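You operate a simulated robot arm through the tools that you are given. There is no shell and no other tool. Be economical: measure what you need, move in short steps, check, and stop when the job is done.

Carry out the task below with a simulated two-armed robot. There is one attempt and no reset: what you move stays moved.

TASK
Bleed the hand pump and bring the meter up to pressure.
Fine: open the green tank lever, clamp the meter, hold the white button down while pumping till the short clear tube shows no bubbles, pump into the green band, shut the blue rig lever.
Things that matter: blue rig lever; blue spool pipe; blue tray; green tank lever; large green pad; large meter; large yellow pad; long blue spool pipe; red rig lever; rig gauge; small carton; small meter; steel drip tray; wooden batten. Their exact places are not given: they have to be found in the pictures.

Only the result counts: the job must be done as asked and must still hold three seconds after the hand-in. Knocking over, shifting, dropping, spilling or breaking anything else fails it.

THE ROBOT
Two 7-joint arms with two-finger parallel grippers on one trunk, on a base that drives. Base frame: it is fixed to the floor where the robot stands at the start and does not move with it; the origin is under the middle of the robot, x ahead of it, y to its left, z up. Readings come in mm, degrees, newtons and seconds.
The left shoulder is at the start at [60, 144, 824], the right one opposite. With the tool pointing down near the work surface each hand reaches from about 100 to 640 mm from the robot's upright axis, wherever it stands, measured 20 degrees to its own side. Places, roughly: blue rig lever [300, 1200, 1000]; blue spool pipe [-250, 2000, 250]; blue tray [-500, 2000, 750]; green tank lever [900, 0, 1300]; large green pad [0, 1750, 750]; large meter [-250, 1750, 500]; large yellow pad [0, 1750, 750]; long blue spool pipe [0, 2000, 250]; red rig lever [700, 700, 1100]; rig gauge [500, 1200, 1200]; small carton [1250, -250, 1500]; small meter [-500, 2000, 750]; wooden batten [1250, -250, 1000]; yellow tank lever [900, 0, 1700]. Payload 1.57 kg a hand.
The tool frame of a hand sits at the grasp point between the pads (the TCP): z along the fingers, y along the line on which they close. The tips reach 30 mm beyond it. The gripper opens to 110 mm. The fingers are 24 mm wide and 12 mm thick; the gripper's body (48 by 112 mm) begins 78 mm behind the TCP.
Orientation is told as [roll, pitch, yaw] about the base's x, y, z axes, in that order, counted from this pose: with the fingers straight down and closing along the base's y, the tool's x points along the base's -x, its y along +y and its z along -z.

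THE INTERFACE
- The arms move only by the tool drive_tool. It takes "left_series", "right_series" or both (then of equal length, played together; a hand with none holds still); each is a list of rows, each a list of 3 entries, a list of its own where there are three numbers: the turn, a rotation vector about the tool's x, y, z in degrees, then the shift along the tool's x, y, z in cm, then the finger opening in cm, from 0 to 11. In form: [[[wx, wy, wz], [dx, dy, dz], grip], ...]. A call has 1 to 12 rows; each row is the pose to reach, as a shift and turn from the pose commanded when the call began, along the tool's axes at that moment. Rows are played at 5 a second. More than 50 mm and 8.6 degrees between two rows, or a gripper value outside its range, and nothing of the call is played. Where a pose cannot be reached the arm comes as near as it can. A force on the tool above 90 N (or 10 N above the force at the start of the call, whichever is more), or a blocked arm, ends the call early, and 0.2 s more pass. The fingers move at their own pace (about 45 mm/s each) and stop on an object; they squeeze with about 43 N. The grip force told is the motor's: it shows also when the fingers shut on nothing. Time passes only in rows, and 0.2 s behind the last, so rows that repeat a pose let the fingers close. It gives the time, the measured TCP pose, the force on the tool (base axes), the opening and the grip force at its end, in the units of the frame above (readings bear some noise), with the torque about the TCP (base axes, N m) and any sound that the robot's microphone picked up, and new pictures: "show" is both (left out), scene, wrist or none (wrist: the cameras of the hands that moved).
- Cameras (640 x 400 px; columns grow to the right, rows downward): "scene" is now at [34.2, 58.8, 1449.2]; the picture's right is [0.68, -0.73, 0.00], its down [-0.45, -0.41, -0.79] and it looks along [0.58, 0.54, -0.61] (base axes); focal length 237 px, centre (320, 200). "left" rides on the left gripper at [70, -16, -141] in its tool frame; the picture's right is [0.23, 0.97, 0.00], its down [-0.86, 0.20, -0.48] and it looks along [-0.47, 0.11, 0.88] (tool axes); focal length 222 px, centre (320, 200). "right" rides on the right gripper at [70, 16, -141] in its tool frame; the picture's right is [-0.23, 0.97, 0.00], its down [-0.85, -0.20, -0.48] and it looks along [-0.47, -0.11, 0.88] (tool axes); focal length 222 px, centre (320, 200).
- lift_body(by): slides the trunk up (or, below 0, down) by that many mm; the arms and the scene camera ride with it, the base frame stays. It gives what a move gives, with no picture.
- drive_base(legs): drives the robot by 1 to 6 legs, each [ahead, left, turn to the left] in mm, mm and degrees, along the robot's own axes; the way and the turn of a leg run together, so that a leg with both is an arc; at most 1500 mm and 180 degrees a leg. The arms and the cameras ride along, it lands a little off, and it stops where it bumps. It gives what a move gives, and a new picture of the scene camera.
- aim_head(pan, tilt): turns the head with the scene camera to pan (to the left, within 86 degrees either way) and tilt (down, from -29 to 69), counted from straight ahead of the robot. It gives what a move gives, and a new picture of the scene camera.
- pixel_to_xyz(camera, pixels): there is no depth. For up to 12 entries [column, row, z] of the newest picture of that camera ("zoom" is the newest enlarged one), the place [x, y] in the base frame at which the ray of that pixel passes the height z, good to about 3 mm. The clock stands still meanwhile.
- inspect(camera, box): a new picture of the part [left, top, right, bottom] of that camera's present view, enlarged. The clock stands still meanwhile.
- close_job(): hands the job in; it is judged then, once.

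Work in short steps. Measure before you move; look again where a grasp or a placing could have gone wrong, and mend it. You have 80 turns and 260 pictures in all, those below and enlarged ones among them. Open the grippers and draw the arms clear of the work before you hand the job in, unless the task says otherwise; then end with one line.

The tools are called after ">>>" as a command line: name --argument value ..., lists and objects as JSON in quotes. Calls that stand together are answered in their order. drive_tool: Moves the arms, as the interface text tells. Its arguments: {"type":"object","properties":{"left_series":{"type":"array"},"right_series":{"type":"array"},"show":{"type":"string","enum":["both","scene","wrist","none"]}},"required":[]} The other tools are called the same way: lift_body (by) slides the trunk up or down; drive_base (legs) drives the base; aim_head (pan, tilt) turns the head that bears the scene camera; pixel_to_xyz (camera, pixels) gives the place at which the rays of pixels pass given heights; inspect (camera, box) takes an enlarged picture of a part of a camera's view; close_job () hands the job in.

At the start:

```text
time_s: 0.0
left_tool_pos: [291.4, 357.9, 1000.1]
left_tool_rot: [0.0, 0.0, -0.1]
left_wrist_force: [0.1, 0.1, 0.6]
left_torque: [0.02, 0.0, -0.02]
left_opening: 110.2
left_grip_force: 0.0
right_tool_pos: [384.0, 71.7, 998.9]
right_tool_rot: [0.0, 0.0, 0.0]
right_wrist_force: [0.2, 0.2, -0.4]
right_torque: [0.0, 0.02, 0.02]
right_opening: 110.0
right_grip_force: 0.1
trunk travel left (down, up): [-423.0, 167.0]
robot x, y, heading: [-2.6, 1.5, 0.1]
head pan, tilt: [42.7, 37.7]
```

scene: 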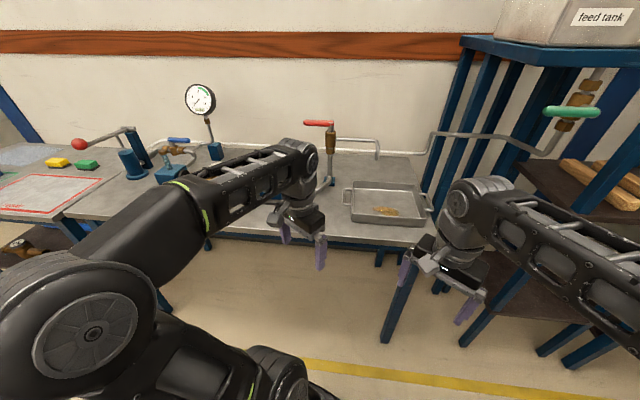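
right: 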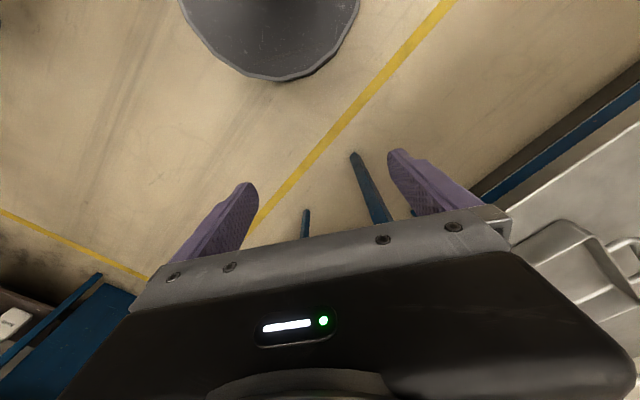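
left: 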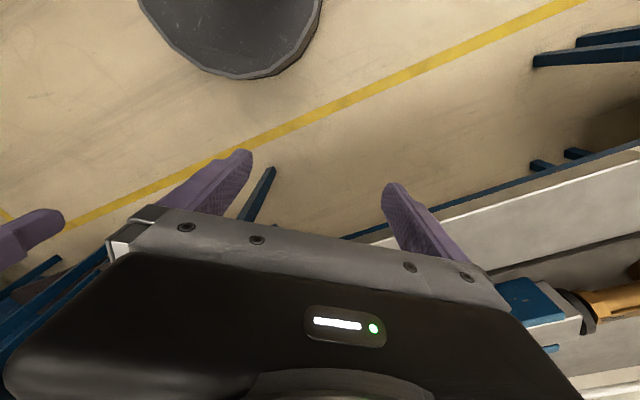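

The scene shows a bench with a pump (red-knobbed handle near 80,145), rig, gauge (200,98), red lever (320,124), and green tank lever (570,112). I enlarge the key areas first.

>>> inspect --camera "scene" --box '[0, 70, 240, 220]'

>>> inspect --camera "scene" --box '[400, 0, 640, 150]'

>>> aim_head --pan 80 --tilt 35

```text
2.67 times, centred on (120, 145) of scene
```

zoom: 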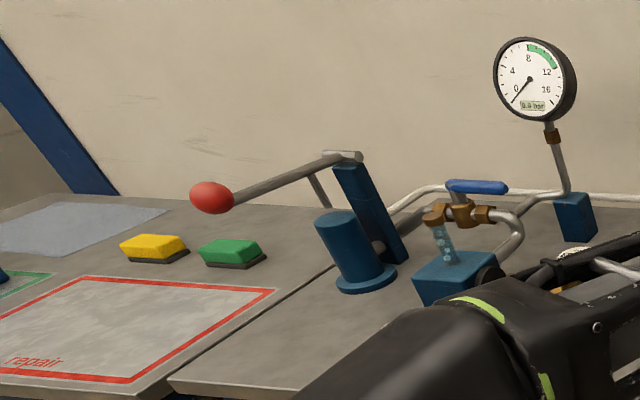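

```text
2.67 times, centred on (520, 75) of scene
```

zoom: 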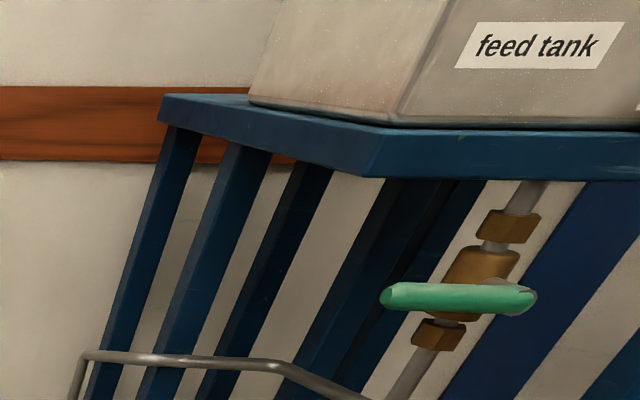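

```text
time_s: 1.0
left_tool_pos: [291.3, 357.5, 999.4]
left_tool_rot: [0.1, 0.0, 0.0]
left_wrist_force: [0.8, 0.0, 0.0]
left_torque: [-0.02, 0.02, -0.01]
left_opening: 109.8
left_grip_force: 0.0
right_tool_pos: [383.5, 72.8, 999.8]
right_tool_rot: [0.0, 0.0, 0.0]
right_wrist_force: [0.1, 0.5, 0.1]
right_torque: [-0.04, 0.0, 0.01]
right_opening: 110.0
right_grip_force: 0.0
trunk travel left (down, up): [-423.0, 167.0]
robot x, y, heading: [-1.6, 1.7, -0.2]
head pan, tilt: [80.0, 35.0]
```

scene: 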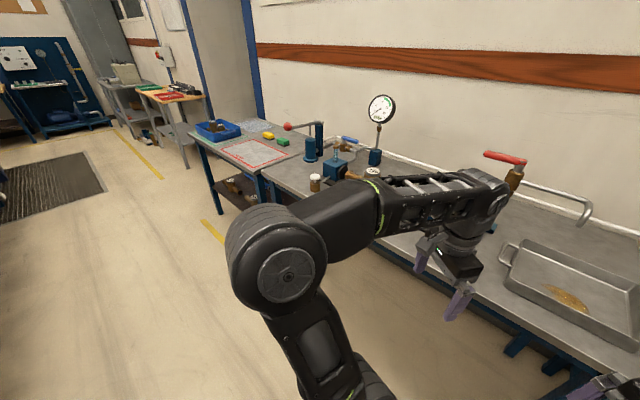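

The bench runs along the wall at left. I enlarge the rig and the side bench.

>>> inspect --camera "scene" --box '[180, 80, 420, 230]'

>>> inspect --camera "scene" --box '[0, 30, 240, 180]'

>>> aim_head --pan 0 --tilt 20

```text
2.67 times, centred on (300, 155) of scene
```

zoom: 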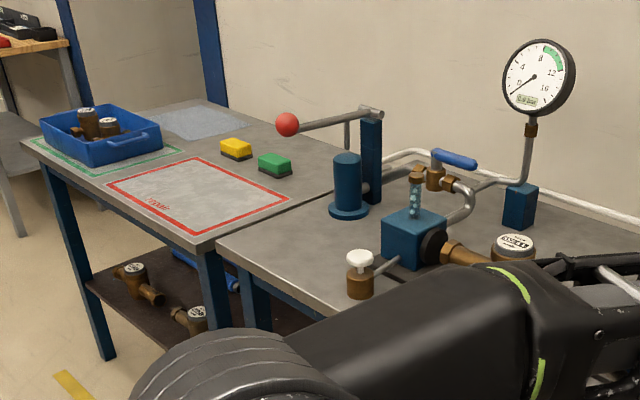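

```text
2.67 times, centred on (120, 105) of scene
```

zoom: 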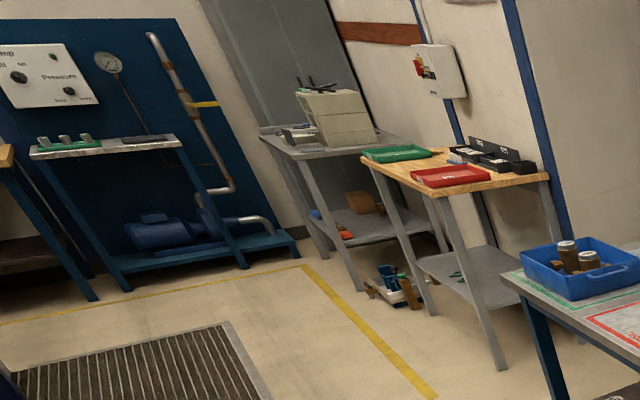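

```text
time_s: 2.6
left_tool_pos: [291.4, 357.9, 1000.4]
left_tool_rot: [-0.1, 0.0, 0.0]
left_wrist_force: [0.3, -1.0, 0.1]
left_torque: [-0.02, -0.03, -0.02]
left_opening: 110.2
left_grip_force: 0.1
right_tool_pos: [383.5, 71.0, 999.3]
right_tool_rot: [0.1, 0.0, -0.1]
right_wrist_force: [0.0, -0.4, -0.5]
right_torque: [0.0, -0.01, 0.0]
right_opening: 109.9
right_grip_force: 0.0
trunk travel left (down, up): [-423.0, 167.0]
robot x, y, heading: [0.8, 0.1, 0.3]
head pan, tilt: [0.0, 20.0]
```

scene: 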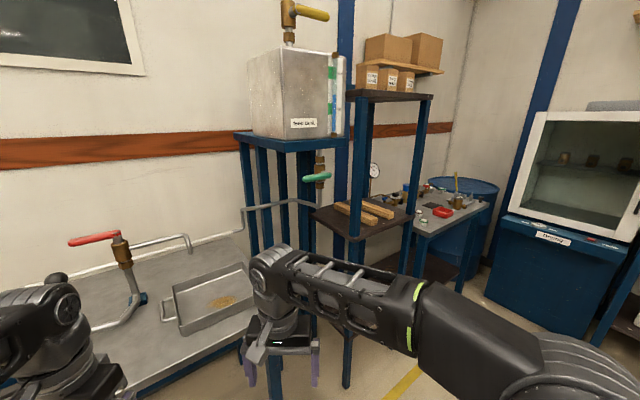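

The feed tank and its green lever are at (317,178). I enlarge it, and look at the bench middle with a steeper view.

>>> inspect --camera "scene" --box '[220, 120, 380, 220]'

>>> aim_head --pan 60 --tilt 20

```text
4.00 times, centred on (300, 170) of scene
```

zoom: 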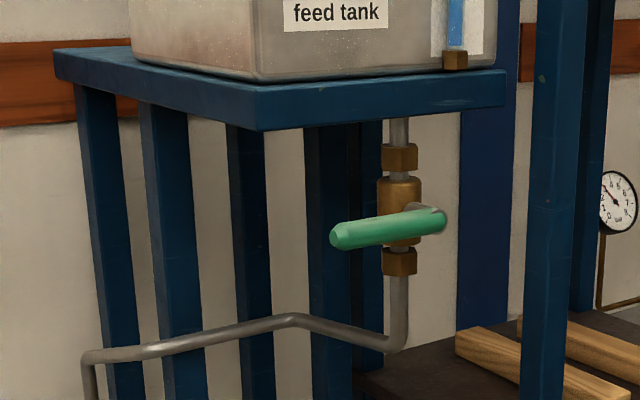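

```text
time_s: 3.9
left_tool_pos: [291.9, 356.5, 1000.5]
left_tool_rot: [0.0, 0.0, 0.0]
left_wrist_force: [0.0, -0.5, -0.5]
left_torque: [0.01, -0.01, -0.02]
left_opening: 109.9
left_grip_force: 0.0
right_tool_pos: [382.2, 72.1, 999.9]
right_tool_rot: [0.0, 0.0, 0.1]
right_wrist_force: [-0.3, 0.3, 0.3]
right_torque: [0.02, 0.02, 0.01]
right_opening: 110.3
right_grip_force: 0.1
trunk travel left (down, up): [-423.0, 167.0]
robot x, y, heading: [1.5, 1.1, -0.0]
head pan, tilt: [60.0, 20.0]
```

scene: 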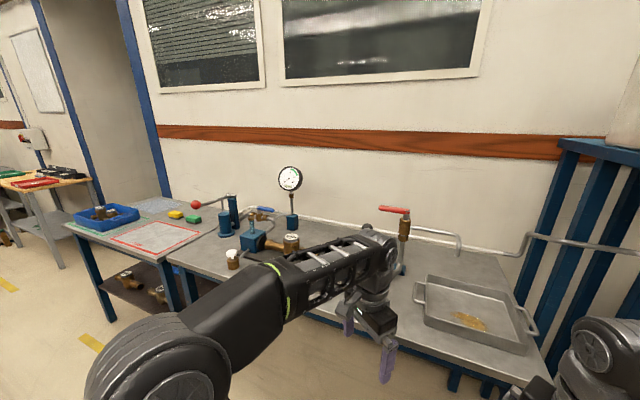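

The yellow floor line and the bench run about 54° to the right of x, so the bench faces heading ≈36°. I turn the base to face it.

>>> drive_base --legs '[[0, 0, 36]]'

>>> aim_head --pan 35 --tilt 35

```text
time_s: 6.0
left_tool_pos: [26.4, 462.0, 999.1]
left_tool_rot: [0.0, 0.0, 36.1]
left_wrist_force: [-0.3, -0.6, -0.4]
left_torque: [-0.01, 0.01, -0.01]
left_opening: 109.8
left_grip_force: 0.1
right_tool_pos: [267.3, 283.5, 999.3]
right_tool_rot: [0.0, 0.0, 36.0]
right_wrist_force: [0.1, 0.5, 0.7]
right_torque: [-0.02, 0.03, -0.02]
right_opening: 109.8
right_grip_force: 0.0
trunk travel left (down, up): [-423.0, 167.0]
robot x, y, heading: [-0.0, -1.6, 36.3]
head pan, tilt: [60.0, 20.0]
```

scene: 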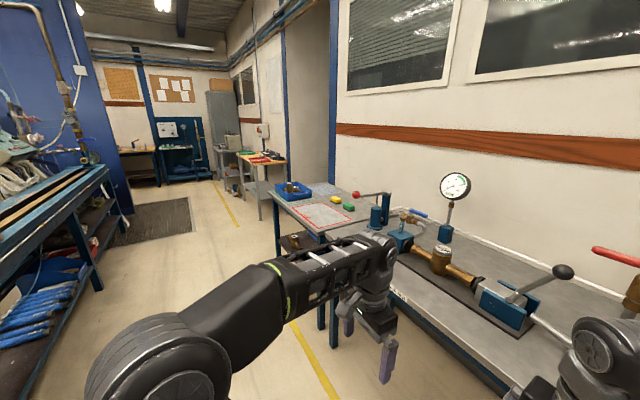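

```text
time_s: 6.9
left_tool_pos: [25.7, 460.1, 999.4]
left_tool_rot: [0.0, -0.1, 36.0]
left_wrist_force: [0.9, -0.3, -0.3]
left_torque: [-0.01, 0.0, 0.02]
left_opening: 110.4
left_grip_force: 0.0
right_tool_pos: [268.6, 283.5, 999.8]
right_tool_rot: [0.0, 0.1, 36.0]
right_wrist_force: [0.7, -0.4, -0.2]
right_torque: [0.01, 0.04, -0.03]
right_opening: 110.2
right_grip_force: 0.1
trunk travel left (down, up): [-423.0, 167.0]
robot x, y, heading: [-2.0, -1.1, 36.0]
head pan, tilt: [35.0, 35.0]
```

scene: 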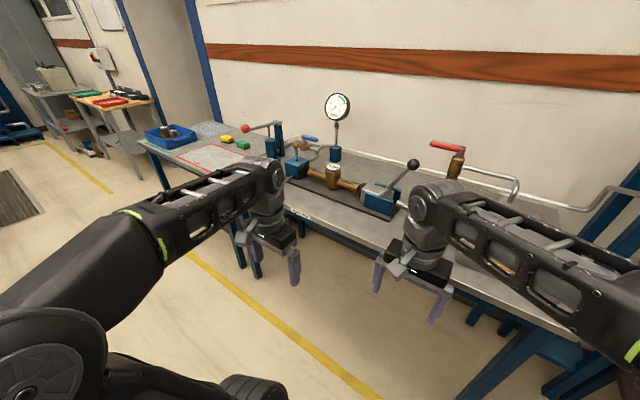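

Now the clamp with its black-knob lever (412,165) is visible. I enlarge the rig.

>>> inspect --camera "scene" --box '[270, 90, 430, 230]'

>>> inspect --camera "scene" --box '[400, 120, 560, 220]'

>>> pixel_to_xyz --camera "scene" --pixels '[[182, 252, 0], [380, 397, 0], [410, 245, 750], [142, 138, 750], [410, 245, 850], [142, 138, 850]]'

```text
2.86 times, centred on (350, 160) of scene
```

zoom: 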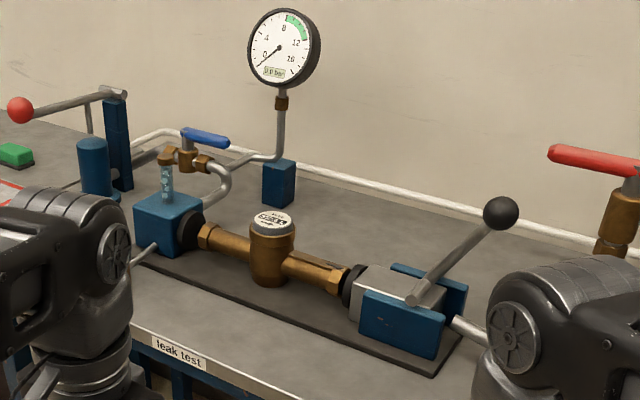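

```text
4.00 times, centred on (480, 170) of scene
```

zoom: 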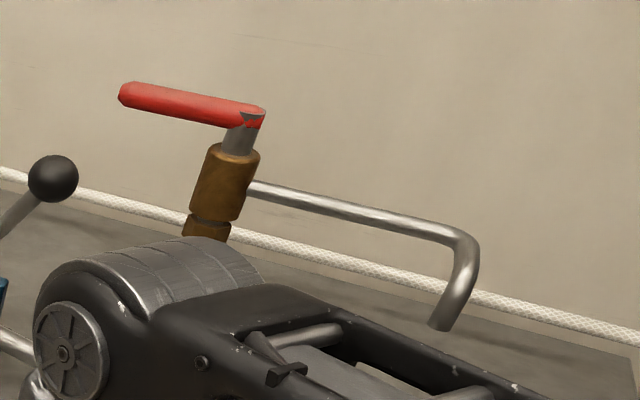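

```text
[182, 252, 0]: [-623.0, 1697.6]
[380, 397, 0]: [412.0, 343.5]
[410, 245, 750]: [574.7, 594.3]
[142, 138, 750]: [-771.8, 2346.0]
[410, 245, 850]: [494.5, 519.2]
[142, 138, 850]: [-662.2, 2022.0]
```

The red valve is the drain into the tray; the clamp lever is at (412,165). Now I slide the base right along the bench to get in front of the tank valve, and look at it.

>>> drive_base --legs '[[0, -500, 1]]'

>>> aim_head --pan 0 --tilt 20

```text
time_s: 9.8
left_tool_pos: [315.8, 58.3, 999.9]
left_tool_rot: [-0.1, -0.1, 36.9]
left_wrist_force: [0.0, 0.5, 0.1]
left_torque: [0.0, 0.02, -0.02]
left_opening: 109.8
left_grip_force: 0.1
right_tool_pos: [560.5, -115.3, 999.8]
right_tool_rot: [0.0, -0.1, 36.8]
right_wrist_force: [0.0, 0.2, 0.2]
right_torque: [0.04, 0.03, 0.01]
right_opening: 109.9
right_grip_force: 0.1
trunk travel left (down, up): [-423.0, 167.0]
robot x, y, heading: [295.5, -402.2, 37.0]
head pan, tilt: [35.0, 35.0]
```

scene: 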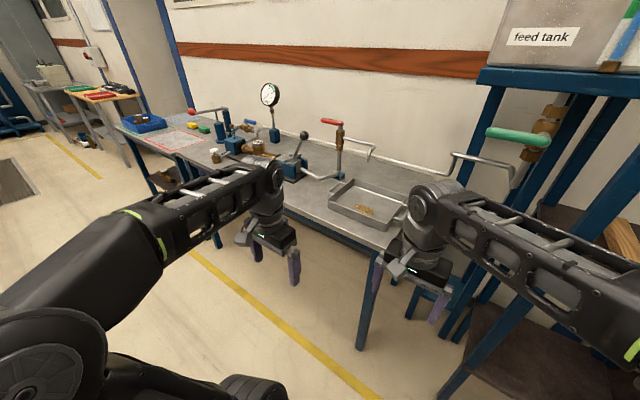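

```text
time_s: 10.8
left_tool_pos: [315.7, 57.2, 1000.1]
left_tool_rot: [-0.1, 0.0, 36.9]
left_wrist_force: [-0.3, 0.6, -0.4]
left_torque: [-0.02, 0.01, 0.01]
left_opening: 109.8
left_grip_force: 0.0
right_tool_pos: [560.0, -115.0, 1000.0]
right_tool_rot: [0.0, 0.1, 36.9]
right_wrist_force: [0.1, -1.1, 0.7]
right_torque: [0.03, -0.01, -0.01]
right_opening: 110.3
right_grip_force: 0.0
trunk travel left (down, up): [-423.0, 167.0]
robot x, y, heading: [300.8, -400.5, 37.0]
head pan, tilt: [0.0, 20.0]
```

scene: 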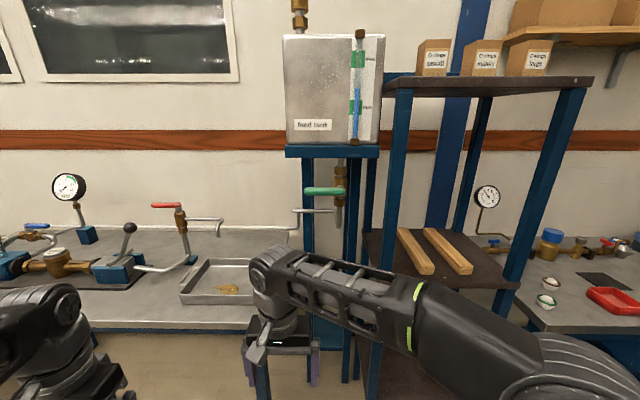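

Facing the wall squarely now. I enlarge the green lever (322,191) and take rays.

>>> inspect --camera "scene" --box '[280, 150, 384, 215]'

>>> inspect --camera "scene" --box '[90, 190, 250, 290]'

>>> pixel_to_xyz --camera "scene" --pixels '[[340, 192, 1240], [305, 191, 1240], [340, 192, 1300], [305, 191, 1300], [340, 192, 1000], [130, 227, 900], [152, 205, 1000], [182, 205, 1000]]'

```text
6.15 times, centred on (332, 182) of scene
```

zoom: 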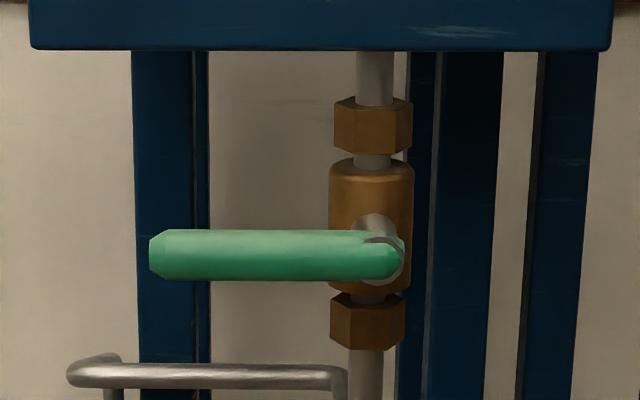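

```text
4.00 times, centred on (170, 240) of scene
```

zoom: 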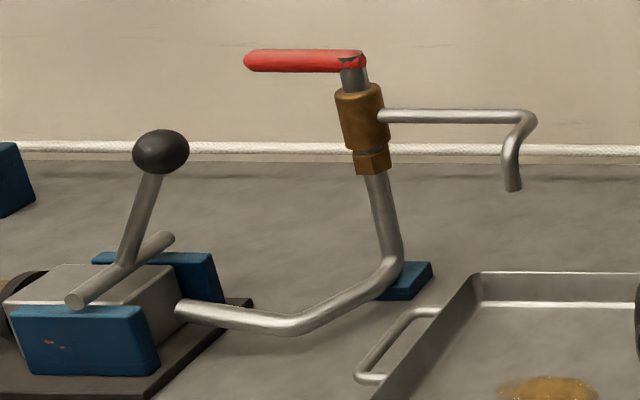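

```text
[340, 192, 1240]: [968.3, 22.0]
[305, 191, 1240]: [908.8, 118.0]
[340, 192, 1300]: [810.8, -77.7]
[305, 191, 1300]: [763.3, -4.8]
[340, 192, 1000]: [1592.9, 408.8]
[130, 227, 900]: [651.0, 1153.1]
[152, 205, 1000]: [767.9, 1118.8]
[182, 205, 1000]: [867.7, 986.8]
```

Rays from both stances put the green lever's pivot near [892, -26, 1270], with the handle ~117 mm to the left of it, horizontal across a vertical pipe (closed). I raise the trunk, come nearer, and check again.

>>> lift_body --by 160

>>> drive_base --legs '[[120, 0, 0.5]]'

>>> drive_tool --right_series '[[[0, -8, 0], [0, 0, 0], 5], [[0, -16, 0], [0, 0, 0], 0], [[0, -24, 0], [0, 0, 0], 0], [[0, -32, 0], [0, 0, 0], 0], [[0, -40, 0], [0, 0, 0], 0], [[0, -48, 0], [0, 0, 0], 0], [[0, -56, 0], [0, 0, 0], 0], [[0, -64, 0], [0, 0, 0], 0], [[0, -72, 0], [0, 0, 0], 0], [[0, -80, 0], [0, 0, 0], 0], [[0, -88, 0], [0, 0, 0], 0], [[0, -90, 0], [0, 0, 0], 0]]'

```text
time_s: 12.7
left_tool_pos: [316.6, 57.3, 1158.8]
left_tool_rot: [0.0, -0.1, 36.9]
left_wrist_force: [-0.3, -0.4, 0.3]
left_torque: [0.02, 0.02, -0.01]
left_opening: 109.8
left_grip_force: 0.0
right_tool_pos: [560.1, -114.9, 1159.8]
right_tool_rot: [0.0, 0.0, 36.9]
right_wrist_force: [0.2, 0.2, -0.3]
right_torque: [0.04, 0.0, -0.03]
right_opening: 109.9
right_grip_force: 0.1
trunk travel left (down, up): [-583.0, 7.0]
robot x, y, heading: [300.0, -403.6, 36.7]
head pan, tilt: [0.0, 20.0]
```

```text
time_s: 13.9
left_tool_pos: [408.4, 131.3, 1159.0]
left_tool_rot: [0.0, 0.1, 37.4]
left_wrist_force: [0.9, 0.3, 0.0]
left_torque: [-0.03, 0.02, -0.01]
left_opening: 109.9
left_grip_force: 0.0
right_tool_pos: [655.3, -39.7, 1160.8]
right_tool_rot: [0.0, 0.1, 37.4]
right_wrist_force: [0.3, 0.3, 0.2]
right_torque: [-0.03, 0.03, 0.01]
right_opening: 110.3
right_grip_force: 0.0
trunk travel left (down, up): [-583.0, 7.0]
robot x, y, heading: [392.4, -328.5, 37.3]
head pan, tilt: [0.0, 20.0]
```

scene: 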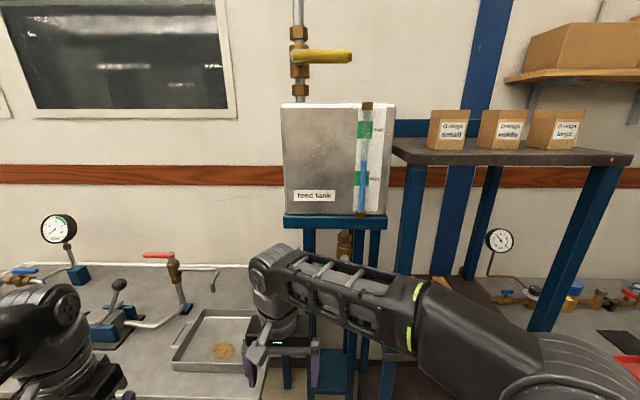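

```text
time_s: 16.5
left_tool_pos: [407.0, 130.2, 1159.2]
left_tool_rot: [0.1, 0.1, 37.4]
left_wrist_force: [0.2, 0.5, -0.1]
left_torque: [0.02, -0.01, -0.01]
left_opening: 110.0
left_grip_force: 0.1
right_tool_pos: [652.7, -40.2, 1159.5]
right_tool_rot: [145.3, -89.9, -107.9]
right_wrist_force: [-0.8, -0.5, -0.6]
right_torque: [-0.04, 0.02, 0.04]
right_opening: 0.3
right_grip_force: 21.2
trunk travel left (down, up): [-583.0, 7.0]
robot x, y, heading: [392.7, -331.5, 37.5]
head pan, tilt: [0.0, 20.0]
```

scene: 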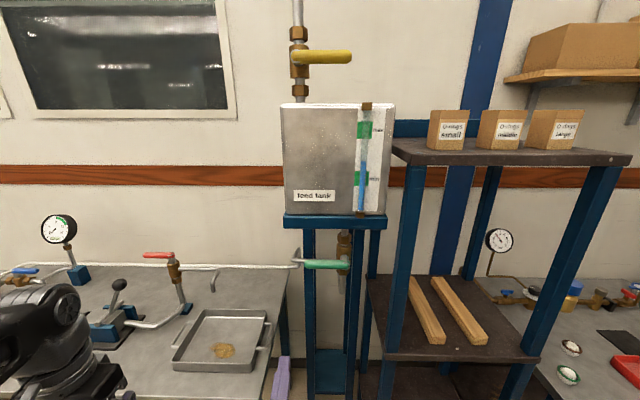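
right: 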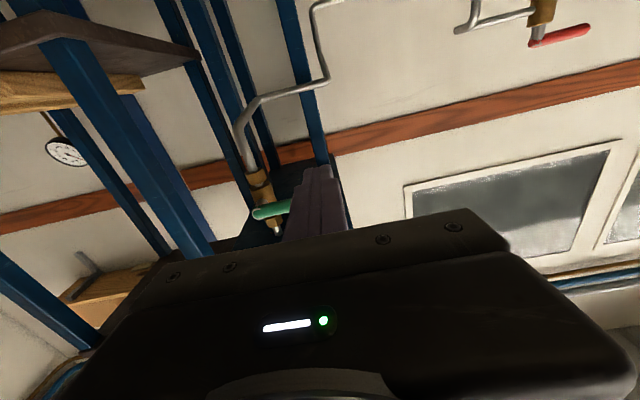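

The hand points forward now; the lever appears at (303–350,264) from the higher camera. I re-measure its rays.

>>> inspect --camera "scene" --box '[270, 220, 390, 310]'

>>> pixel_to_xyz --camera "scene" --pixels '[[345, 264, 1270], [345, 264, 1250], [345, 264, 1290], [345, 264, 1600], [303, 264, 1270], [300, 225, 1360], [380, 225, 1360]]'

>>> pixel_to_xyz --camera "right" --pixels '[[275, 208, 1270], [258, 213, 1270], [275, 208, 1250], [258, 213, 1250], [275, 208, 1290], [258, 213, 1290]]'

```text
4.44 times, centred on (330, 265) of scene
```

zoom: 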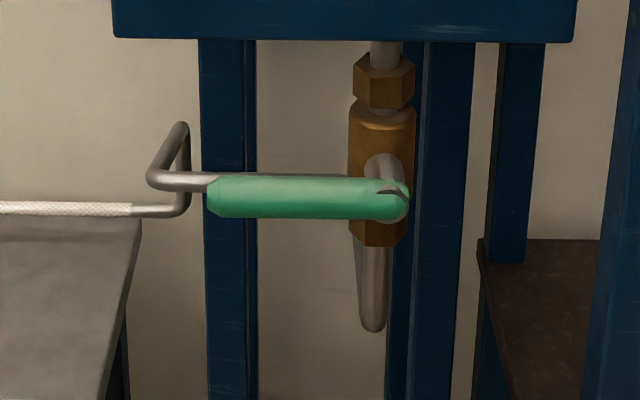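

```text
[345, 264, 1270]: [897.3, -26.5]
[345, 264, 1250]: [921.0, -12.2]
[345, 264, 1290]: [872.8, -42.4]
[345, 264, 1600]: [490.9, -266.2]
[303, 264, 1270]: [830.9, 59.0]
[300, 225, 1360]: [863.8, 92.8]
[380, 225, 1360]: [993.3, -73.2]
```

```text
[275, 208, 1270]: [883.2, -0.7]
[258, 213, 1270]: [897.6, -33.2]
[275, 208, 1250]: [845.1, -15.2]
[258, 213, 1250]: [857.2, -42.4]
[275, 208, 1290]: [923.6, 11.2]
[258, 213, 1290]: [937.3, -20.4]
```

>>> pixel_to_xyz --camera "scene" --pixels '[[358, 265, 1270], [358, 265, 1250], [358, 265, 1290], [317, 264, 1270], [317, 264, 1290], [317, 264, 1250], [300, 228, 1360], [300, 228, 1380]]'

>>> inspect --camera "right" --box '[200, 140, 360, 240]'

```text
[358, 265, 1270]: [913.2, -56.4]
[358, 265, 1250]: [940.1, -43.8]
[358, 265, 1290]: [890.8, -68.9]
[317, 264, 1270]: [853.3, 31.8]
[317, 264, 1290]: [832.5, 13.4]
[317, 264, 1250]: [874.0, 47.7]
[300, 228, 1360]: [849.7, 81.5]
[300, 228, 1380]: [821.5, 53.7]
```

```text
4.00 times, centred on (280, 190) of right
```

zoom: 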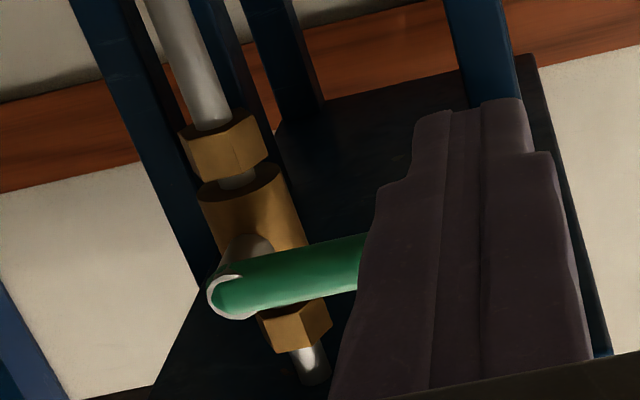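

With the proper zoom scale, scene and wrist rays agree: pivot front at about [898, -30, 1270], handle tip about [833, 56, 1270]. I bring the closed fingers above the handle near its free end: up, over, then forward.

>>> drive_tool --right_series '[[[0, 0, 0], [-4, -1.5, 0], 0], [[0, 0, 0], [-8, -3, 0], 0], [[0, 0, 0], [-12, -4.5, 0], 0], [[0, 0, 0], [-16.2, -6, 0], 0], [[0, 0, 0], [-16.2, -6, 4], 0], [[0, 0, 0], [-16.2, -6, 8], 0], [[0, 0, 0], [-16.2, -6, 12], 0], [[0, 0, 0], [-16.2, -6, 15], 0]]'

```text
time_s: 18.3
left_tool_pos: [407.1, 130.0, 1160.1]
left_tool_rot: [0.1, 0.0, 37.4]
left_wrist_force: [0.3, -0.6, 0.4]
left_torque: [0.02, 0.04, 0.0]
left_opening: 109.8
left_grip_force: 0.1
right_tool_pos: [809.7, 4.8, 1320.8]
right_tool_rot: [-151.5, -90.0, -171.2]
right_wrist_force: [-0.6, 0.3, -1.2]
right_torque: [-0.01, -0.02, 0.01]
right_opening: 0.0
right_grip_force: 21.6
trunk travel left (down, up): [-583.0, 7.0]
robot x, y, heading: [391.3, -332.8, 37.2]
head pan, tilt: [0.0, 20.0]
```

scene: 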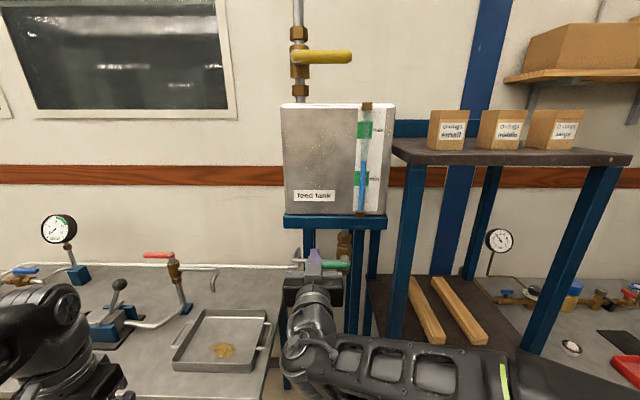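
right: 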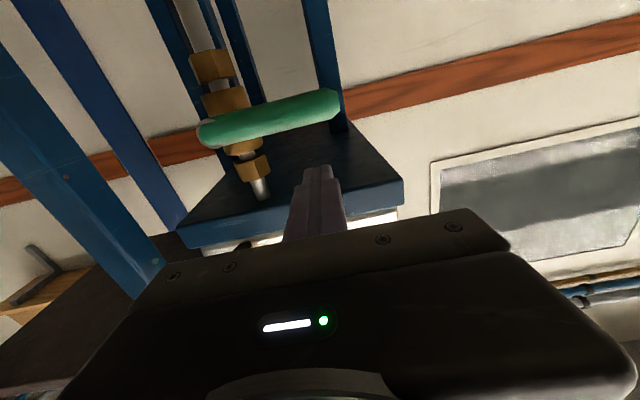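

Fingers sit above the handle. I go 47 mm forward and push down along the arc, halfway first.

>>> drive_tool --right_series '[[[0, 0, 0], [0, 0, 2.5], 0], [[0, 0, 0], [0, 0, 4.7], 0], [[0, 0, 0], [2.7, 0, 4.7], 0], [[0, 0, 0], [4.86, 0.4, 4.7], 0], [[0, 0, 0], [7.05, 0.23, 4.7], 0], [[0, 0, 0], [9.1, -0.5, 4.7], 0]]'

```text
time_s: 19.7
left_tool_pos: [407.7, 129.5, 1159.2]
left_tool_rot: [-0.1, 0.0, 37.3]
left_wrist_force: [0.6, 0.0, -0.3]
left_torque: [0.0, 0.0, -0.03]
left_opening: 110.3
left_grip_force: 0.0
right_tool_pos: [849.8, 27.0, 1229.7]
right_tool_rot: [8.3, -90.0, 29.3]
right_wrist_force: [0.8, -0.2, -0.2]
right_torque: [0.01, 0.03, -0.01]
right_opening: 0.2
right_grip_force: 21.1
trunk travel left (down, up): [-583.0, 7.0]
robot x, y, heading: [393.1, -331.7, 37.3]
head pan, tilt: [0.0, 20.0]
```

scene: 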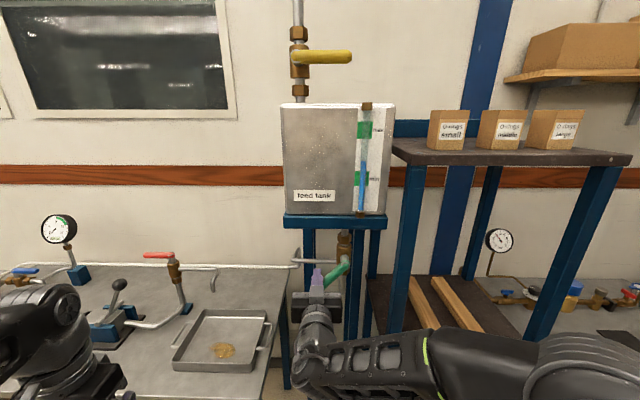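
right: 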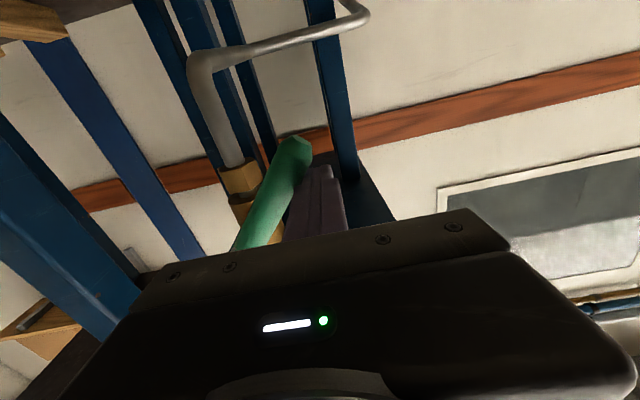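

The handle turns down freely (~40°). I continue the arc to vertical.

>>> drive_tool --right_series '[[[0, 0, 0], [1.8, -1.25, 0], 0], [[0, 0, 0], [3.25, -2.9, 0], 0], [[0, 0, 0], [4.2, -4.9, 0], 0], [[0, 0, 0], [4.4, -5.6, 0], 0], [[0, 0, 0], [4.4, -6.2, 0], 0]]'

>>> inspect --camera "scene" --box '[270, 210, 430, 310]'

```text
time_s: 20.9
left_tool_pos: [403.8, 133.1, 1158.5]
left_tool_rot: [-0.1, -0.1, 37.5]
left_wrist_force: [0.3, 1.6, 0.7]
left_torque: [-0.03, 0.01, 0.02]
left_opening: 110.0
left_grip_force: 0.0
right_tool_pos: [878.6, -13.5, 1188.0]
right_tool_rot: [-104.4, -89.8, 142.7]
right_wrist_force: [-19.3, 24.4, 1.1]
right_torque: [0.24, 0.12, 0.01]
right_opening: 0.1
right_grip_force: 21.2
trunk travel left (down, up): [-583.0, 7.0]
robot x, y, heading: [392.1, -334.3, 37.7]
head pan, tilt: [0.0, 20.0]
```

scene: 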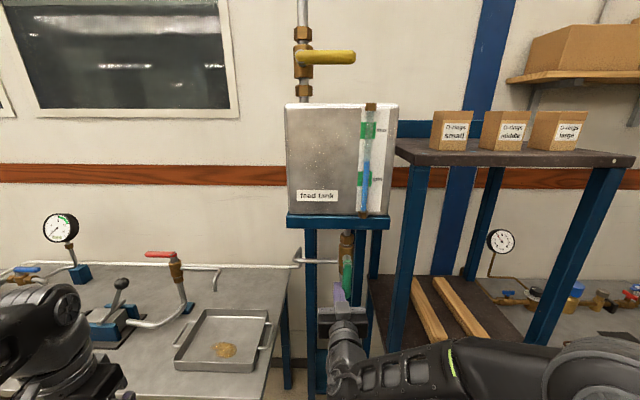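
right: 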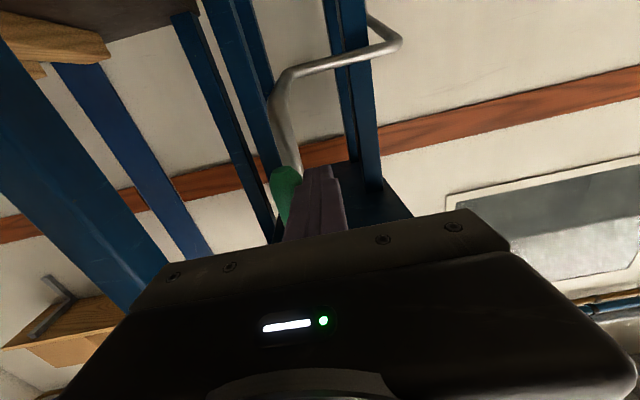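

```text
4.00 times, centred on (350, 260) of scene
```

zoom: 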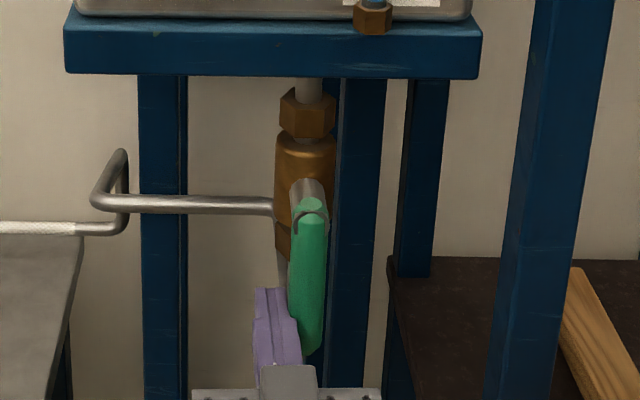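

The lever is vertical against its stop (31 N): open. I withdraw the hand and turn it back to pointing down.

>>> drive_tool --right_series '[[[0, 0, 0], [0, 1, 0], 0], [[0, 0, 0], [0, 1, -5], 0], [[0, 0, 0], [-1, 2, -10], 0], [[0, 0, 0], [-1, 4, -15], 0], [[0, 0, 0], [-1, 6, -20], 0]]' --show "none"

>>> drive_tool --right_series '[[[0, 8, 0], [0, 0, 0], 0], [[0, 16, 0], [0, 0, 0], 0], [[0, 24, 0], [0, 0, 0], 0], [[0, 32, 0], [0, 0, 0], 0], [[0, 40, 0], [0, 0, 0], 0], [[0, 48, 0], [0, 0, 0], 0], [[0, 56, 0], [0, 0, 0], 0], [[0, 64, 0], [0, 0, 0], 0], [[0, 72, 0], [0, 0, 0], 0], [[0, 80, 0], [0, 0, 0], 0], [[0, 88, 0], [0, 0, 0], 0], [[0, 90, 0], [0, 0, 0], 0]]' --show "scene"

```text
refused: row 3 steps farther than a row can; nothing moved
```

```text
time_s: 22.9
left_tool_pos: [402.8, 125.6, 1162.8]
left_tool_rot: [0.1, -0.4, 37.4]
left_wrist_force: [0.3, -0.6, 0.5]
left_torque: [0.09, 0.0, 0.01]
left_opening: 109.9
left_grip_force: 0.0
right_tool_pos: [865.3, -21.5, 1193.1]
right_tool_rot: [0.6, -17.0, 38.5]
right_wrist_force: [-33.7, -12.1, 12.4]
right_torque: [0.77, -2.93, -0.83]
right_opening: 0.0
right_grip_force: 21.4
trunk travel left (down, up): [-583.0, 7.0]
robot x, y, heading: [391.4, -330.7, 37.3]
head pan, tilt: [0.0, 20.0]
stopped in row 10 (right hand): the force on the tool passed its limit (the readings are from after the stop); the commanded pose is now the measured one
```

scene: 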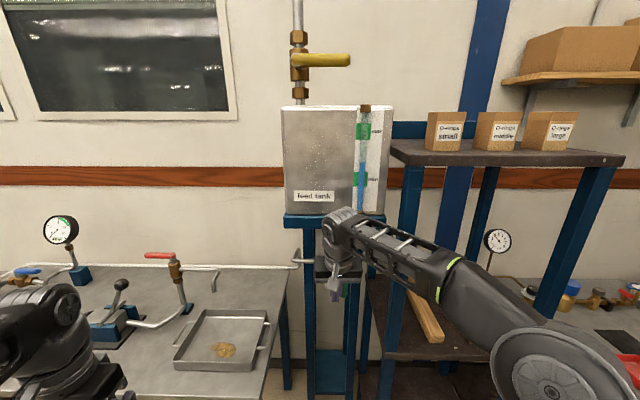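

A refused retreat let the turn run against the shelf; the hand now presses at the shelf/handle with 38 N. I back out straight horizontally.

>>> drive_tool --right_series '[[[0, 0, 0], [0.96, 0.3, -0.29], 0], [[0, 0, 0], [3.8, 0.6, -1.17], 0], [[0, 0, 0], [7.6, 1.2, -2.3], 0], [[0, 0, 0], [11.5, 2, -3.5], 0], [[0, 0, 0], [15.3, 2.8, -4.7], 0], [[0, 0, 0], [19.1, 3.5, -5.8], 0], [[0, 8, 0], [21, 3.5, -6.4], 0], [[0, 16.5, 0], [21, 3.5, -6.4], 0]]'

>>> inspect --camera "scene" --box '[270, 210, 430, 310]'

```text
time_s: 24.8
left_tool_pos: [406.8, 131.3, 1159.6]
left_tool_rot: [0.0, 0.0, 37.4]
left_wrist_force: [-0.8, 1.2, -0.7]
left_torque: [-0.03, -0.06, 0.01]
left_opening: 109.9
left_grip_force: 0.0
right_tool_pos: [680.6, -127.2, 1188.6]
right_tool_rot: [0.3, -3.2, 38.2]
right_wrist_force: [-0.2, -0.2, -0.6]
right_torque: [-0.02, -0.02, -0.01]
right_opening: 0.0
right_grip_force: 21.3
right hand out of reach, approached as far as the arm can: row 8
trunk travel left (down, up): [-583.0, 7.0]
robot x, y, heading: [394.2, -334.7, 37.5]
head pan, tilt: [0.0, 20.0]
```

scene: 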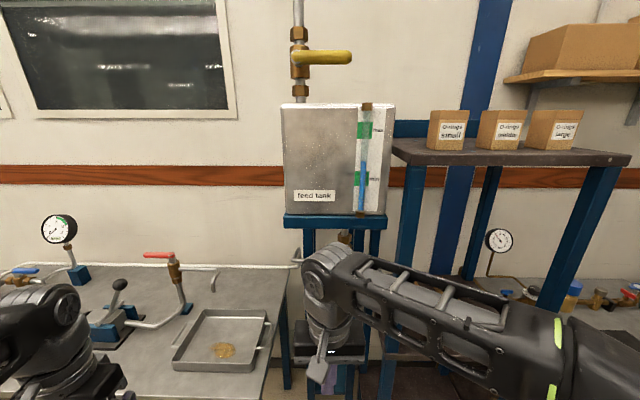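
right: 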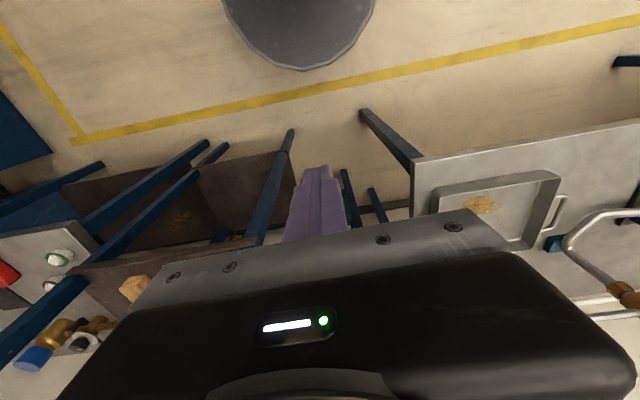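

```text
4.00 times, centred on (350, 260) of scene
```

zoom: 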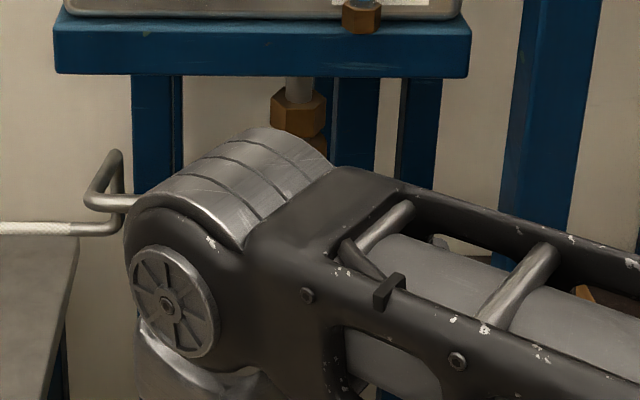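

Hand is clear. I back off and drive left along the bench, checking the green lever first.

>>> drive_base --legs '[[-150, 0, 0], [0, 400, 0]]'

>>> drive_base --legs '[[0, 600, 0]]'

>>> aim_head --pan 0 --tilt 35

```text
time_s: 28.2
left_tool_pos: [46.1, 355.5, 1158.9]
left_tool_rot: [0.1, 0.1, 37.4]
left_wrist_force: [-0.4, -0.7, -0.7]
left_torque: [-0.02, -0.04, 0.01]
left_opening: 110.1
left_grip_force: 0.0
right_tool_pos: [320.3, 99.7, 1187.8]
right_tool_rot: [0.3, -3.2, 38.0]
right_wrist_force: [-0.1, 0.8, 0.2]
right_torque: [-0.04, -0.02, 0.01]
right_opening: 0.0
right_grip_force: 21.4
trunk travel left (down, up): [-583.0, 7.0]
robot x, y, heading: [29.4, -107.7, 37.4]
head pan, tilt: [0.0, 20.0]
```

scene: 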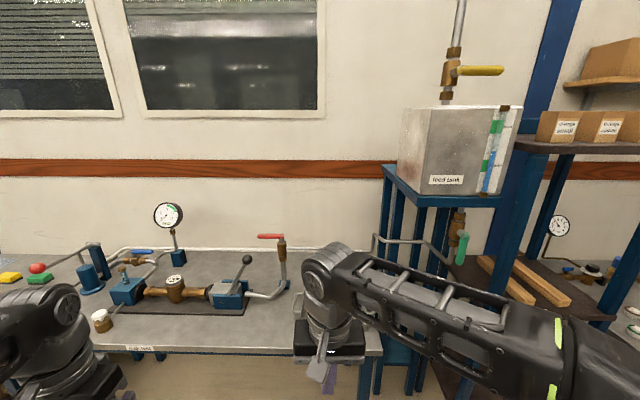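

```text
time_s: 31.6
left_tool_pos: [-310.7, 832.4, 1160.4]
left_tool_rot: [0.0, -0.1, 36.8]
left_wrist_force: [0.3, 0.0, -0.2]
left_torque: [0.0, -0.02, 0.02]
left_opening: 110.0
left_grip_force: 0.0
right_tool_pos: [-37.6, 572.9, 1187.8]
right_tool_rot: [0.2, -3.1, 37.7]
right_wrist_force: [0.8, -0.8, 0.2]
right_torque: [-0.01, -0.02, 0.01]
right_opening: 0.2
right_grip_force: 21.6
trunk travel left (down, up): [-583.0, 7.0]
robot x, y, heading: [-330.6, 372.2, 36.7]
head pan, tilt: [0.0, 20.0]
```

scene: 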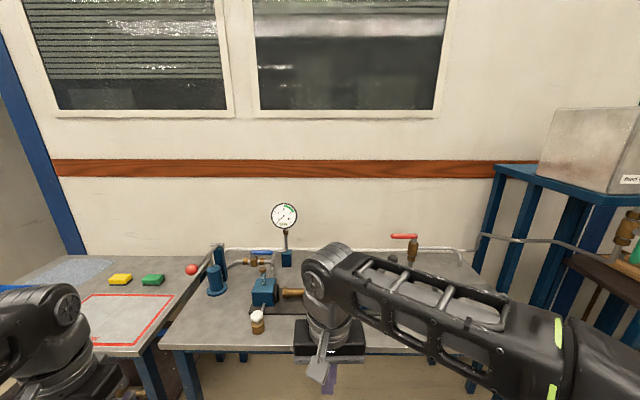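

```text
time_s: 32.4
left_tool_pos: [-309.0, 831.5, 1159.8]
left_tool_rot: [0.0, 0.0, 36.8]
left_wrist_force: [-0.1, -0.1, 0.2]
left_torque: [0.01, -0.03, 0.02]
left_opening: 110.0
left_grip_force: 0.0
right_tool_pos: [-38.1, 573.3, 1188.0]
right_tool_rot: [0.3, -3.2, 37.6]
right_wrist_force: [0.4, -0.5, 0.3]
right_torque: [0.01, -0.01, -0.01]
right_opening: 0.0
right_grip_force: 21.2
trunk travel left (down, up): [-583.0, 7.0]
robot x, y, heading: [-326.2, 371.5, 36.7]
head pan, tilt: [0.0, 35.0]
```

scene: 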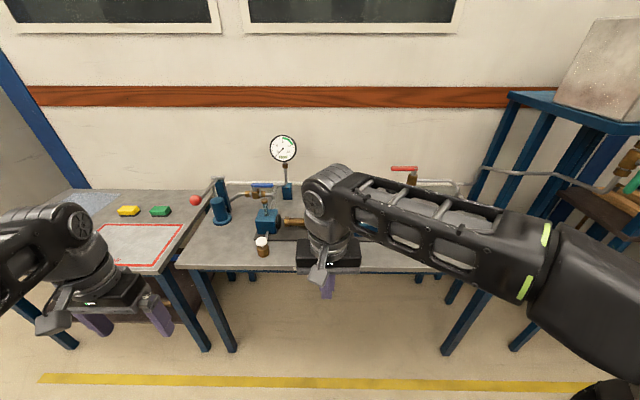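

The green lever hangs vertical: open. Now I measure the rig from this height and then from a lower one to triangulate.

>>> inspect --camera "scene" --box '[180, 130, 308, 260]'

>>> pixel_to_xyz --camera "scene" --pixels '[[195, 200, 900], [262, 241, 900], [262, 186, 900], [283, 148, 900], [262, 241, 1600], [320, 200, 1600], [320, 200, 0], [178, 266, 800], [430, 272, 800]]'

>>> lift_body --by -250

>>> aim_head --pan 0 --tilt 30

```text
3.08 times, centred on (244, 195) of scene
```

zoom: 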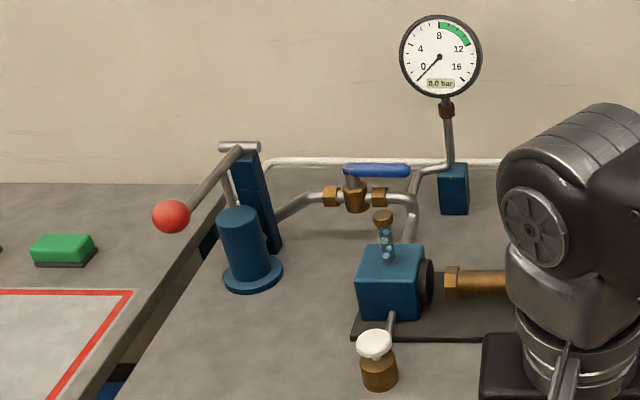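

```text
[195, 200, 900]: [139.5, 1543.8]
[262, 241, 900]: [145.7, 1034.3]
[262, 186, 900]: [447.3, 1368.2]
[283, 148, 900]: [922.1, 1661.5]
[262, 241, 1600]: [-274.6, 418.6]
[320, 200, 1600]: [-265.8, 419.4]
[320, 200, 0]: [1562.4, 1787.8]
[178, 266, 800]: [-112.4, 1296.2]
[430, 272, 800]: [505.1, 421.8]
```

```text
time_s: 34.9
left_tool_pos: [-310.0, 832.1, 910.0]
left_tool_rot: [0.0, 0.0, 36.8]
left_wrist_force: [-0.2, 1.2, 0.4]
left_torque: [0.0, 0.02, -0.03]
left_opening: 110.0
left_grip_force: 0.0
right_tool_pos: [-37.3, 572.9, 937.4]
right_tool_rot: [0.5, -3.1, 37.6]
right_wrist_force: [0.1, 0.0, 0.6]
right_torque: [0.02, -0.02, 0.0]
right_opening: 0.0
right_grip_force: 20.5
trunk travel left (down, up): [-333.0, 257.0]
robot x, y, heading: [-328.4, 369.6, 36.9]
head pan, tilt: [0.0, 35.0]
```

```text
time_s: 35.6
left_tool_pos: [-309.2, 831.4, 910.4]
left_tool_rot: [0.0, 0.0, 36.8]
left_wrist_force: [-0.2, 1.0, 0.6]
left_torque: [0.0, -0.01, 0.0]
left_opening: 110.2
left_grip_force: 0.0
right_tool_pos: [-38.0, 572.5, 938.2]
right_tool_rot: [0.4, -3.3, 37.6]
right_wrist_force: [0.3, -0.2, 0.6]
right_torque: [-0.01, 0.01, -0.02]
right_opening: 0.1
right_grip_force: 21.4
trunk travel left (down, up): [-333.0, 257.0]
robot x, y, heading: [-330.0, 373.8, 36.7]
head pan, tilt: [0.0, 30.0]
```

scene: 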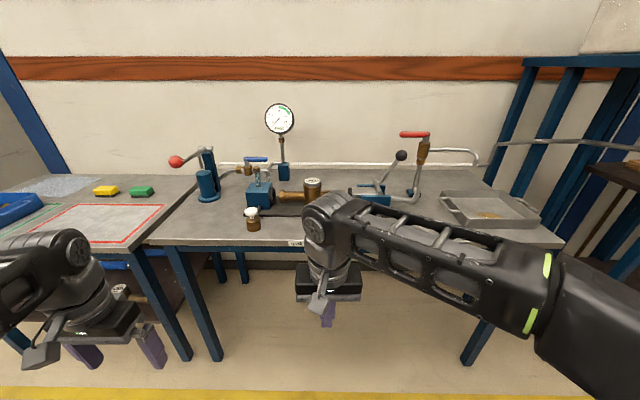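

>>> inspect --camera "scene" --box '[160, 140, 288, 220]'

>>> inspect --camera "scene" --box '[320, 120, 448, 220]'

>>> pixel_to_xyz --camera "scene" --pixels '[[176, 162, 900], [251, 213, 900], [176, 162, 1000], [251, 213, 800], [401, 155, 900], [401, 155, 1000], [145, 240, 750], [290, 243, 750], [145, 240, 800], [290, 243, 800]]'

```text
5.00 times, centred on (224, 180) of scene
```

zoom: 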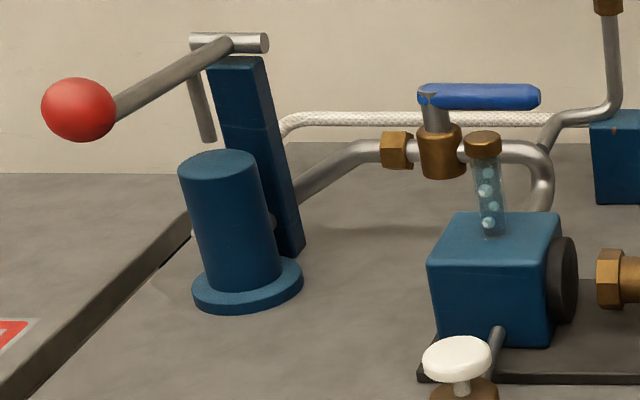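

```text
4.00 times, centred on (384, 170) of scene
```

zoom: 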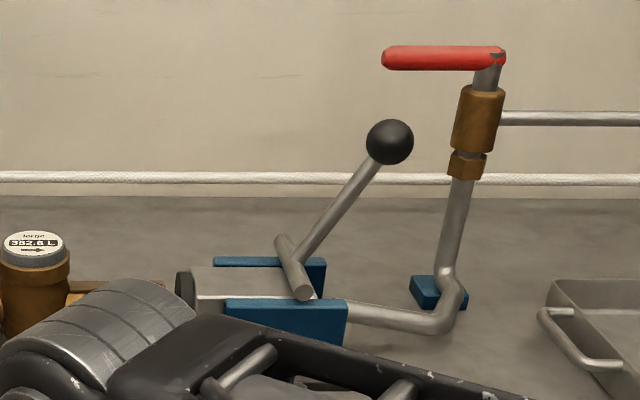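

```text
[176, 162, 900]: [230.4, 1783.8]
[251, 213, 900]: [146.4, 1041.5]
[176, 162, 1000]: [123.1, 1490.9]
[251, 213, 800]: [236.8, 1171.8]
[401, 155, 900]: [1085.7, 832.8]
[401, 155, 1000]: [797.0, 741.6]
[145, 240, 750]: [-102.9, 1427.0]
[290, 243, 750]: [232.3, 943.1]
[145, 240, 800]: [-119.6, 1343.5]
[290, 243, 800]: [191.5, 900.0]
```

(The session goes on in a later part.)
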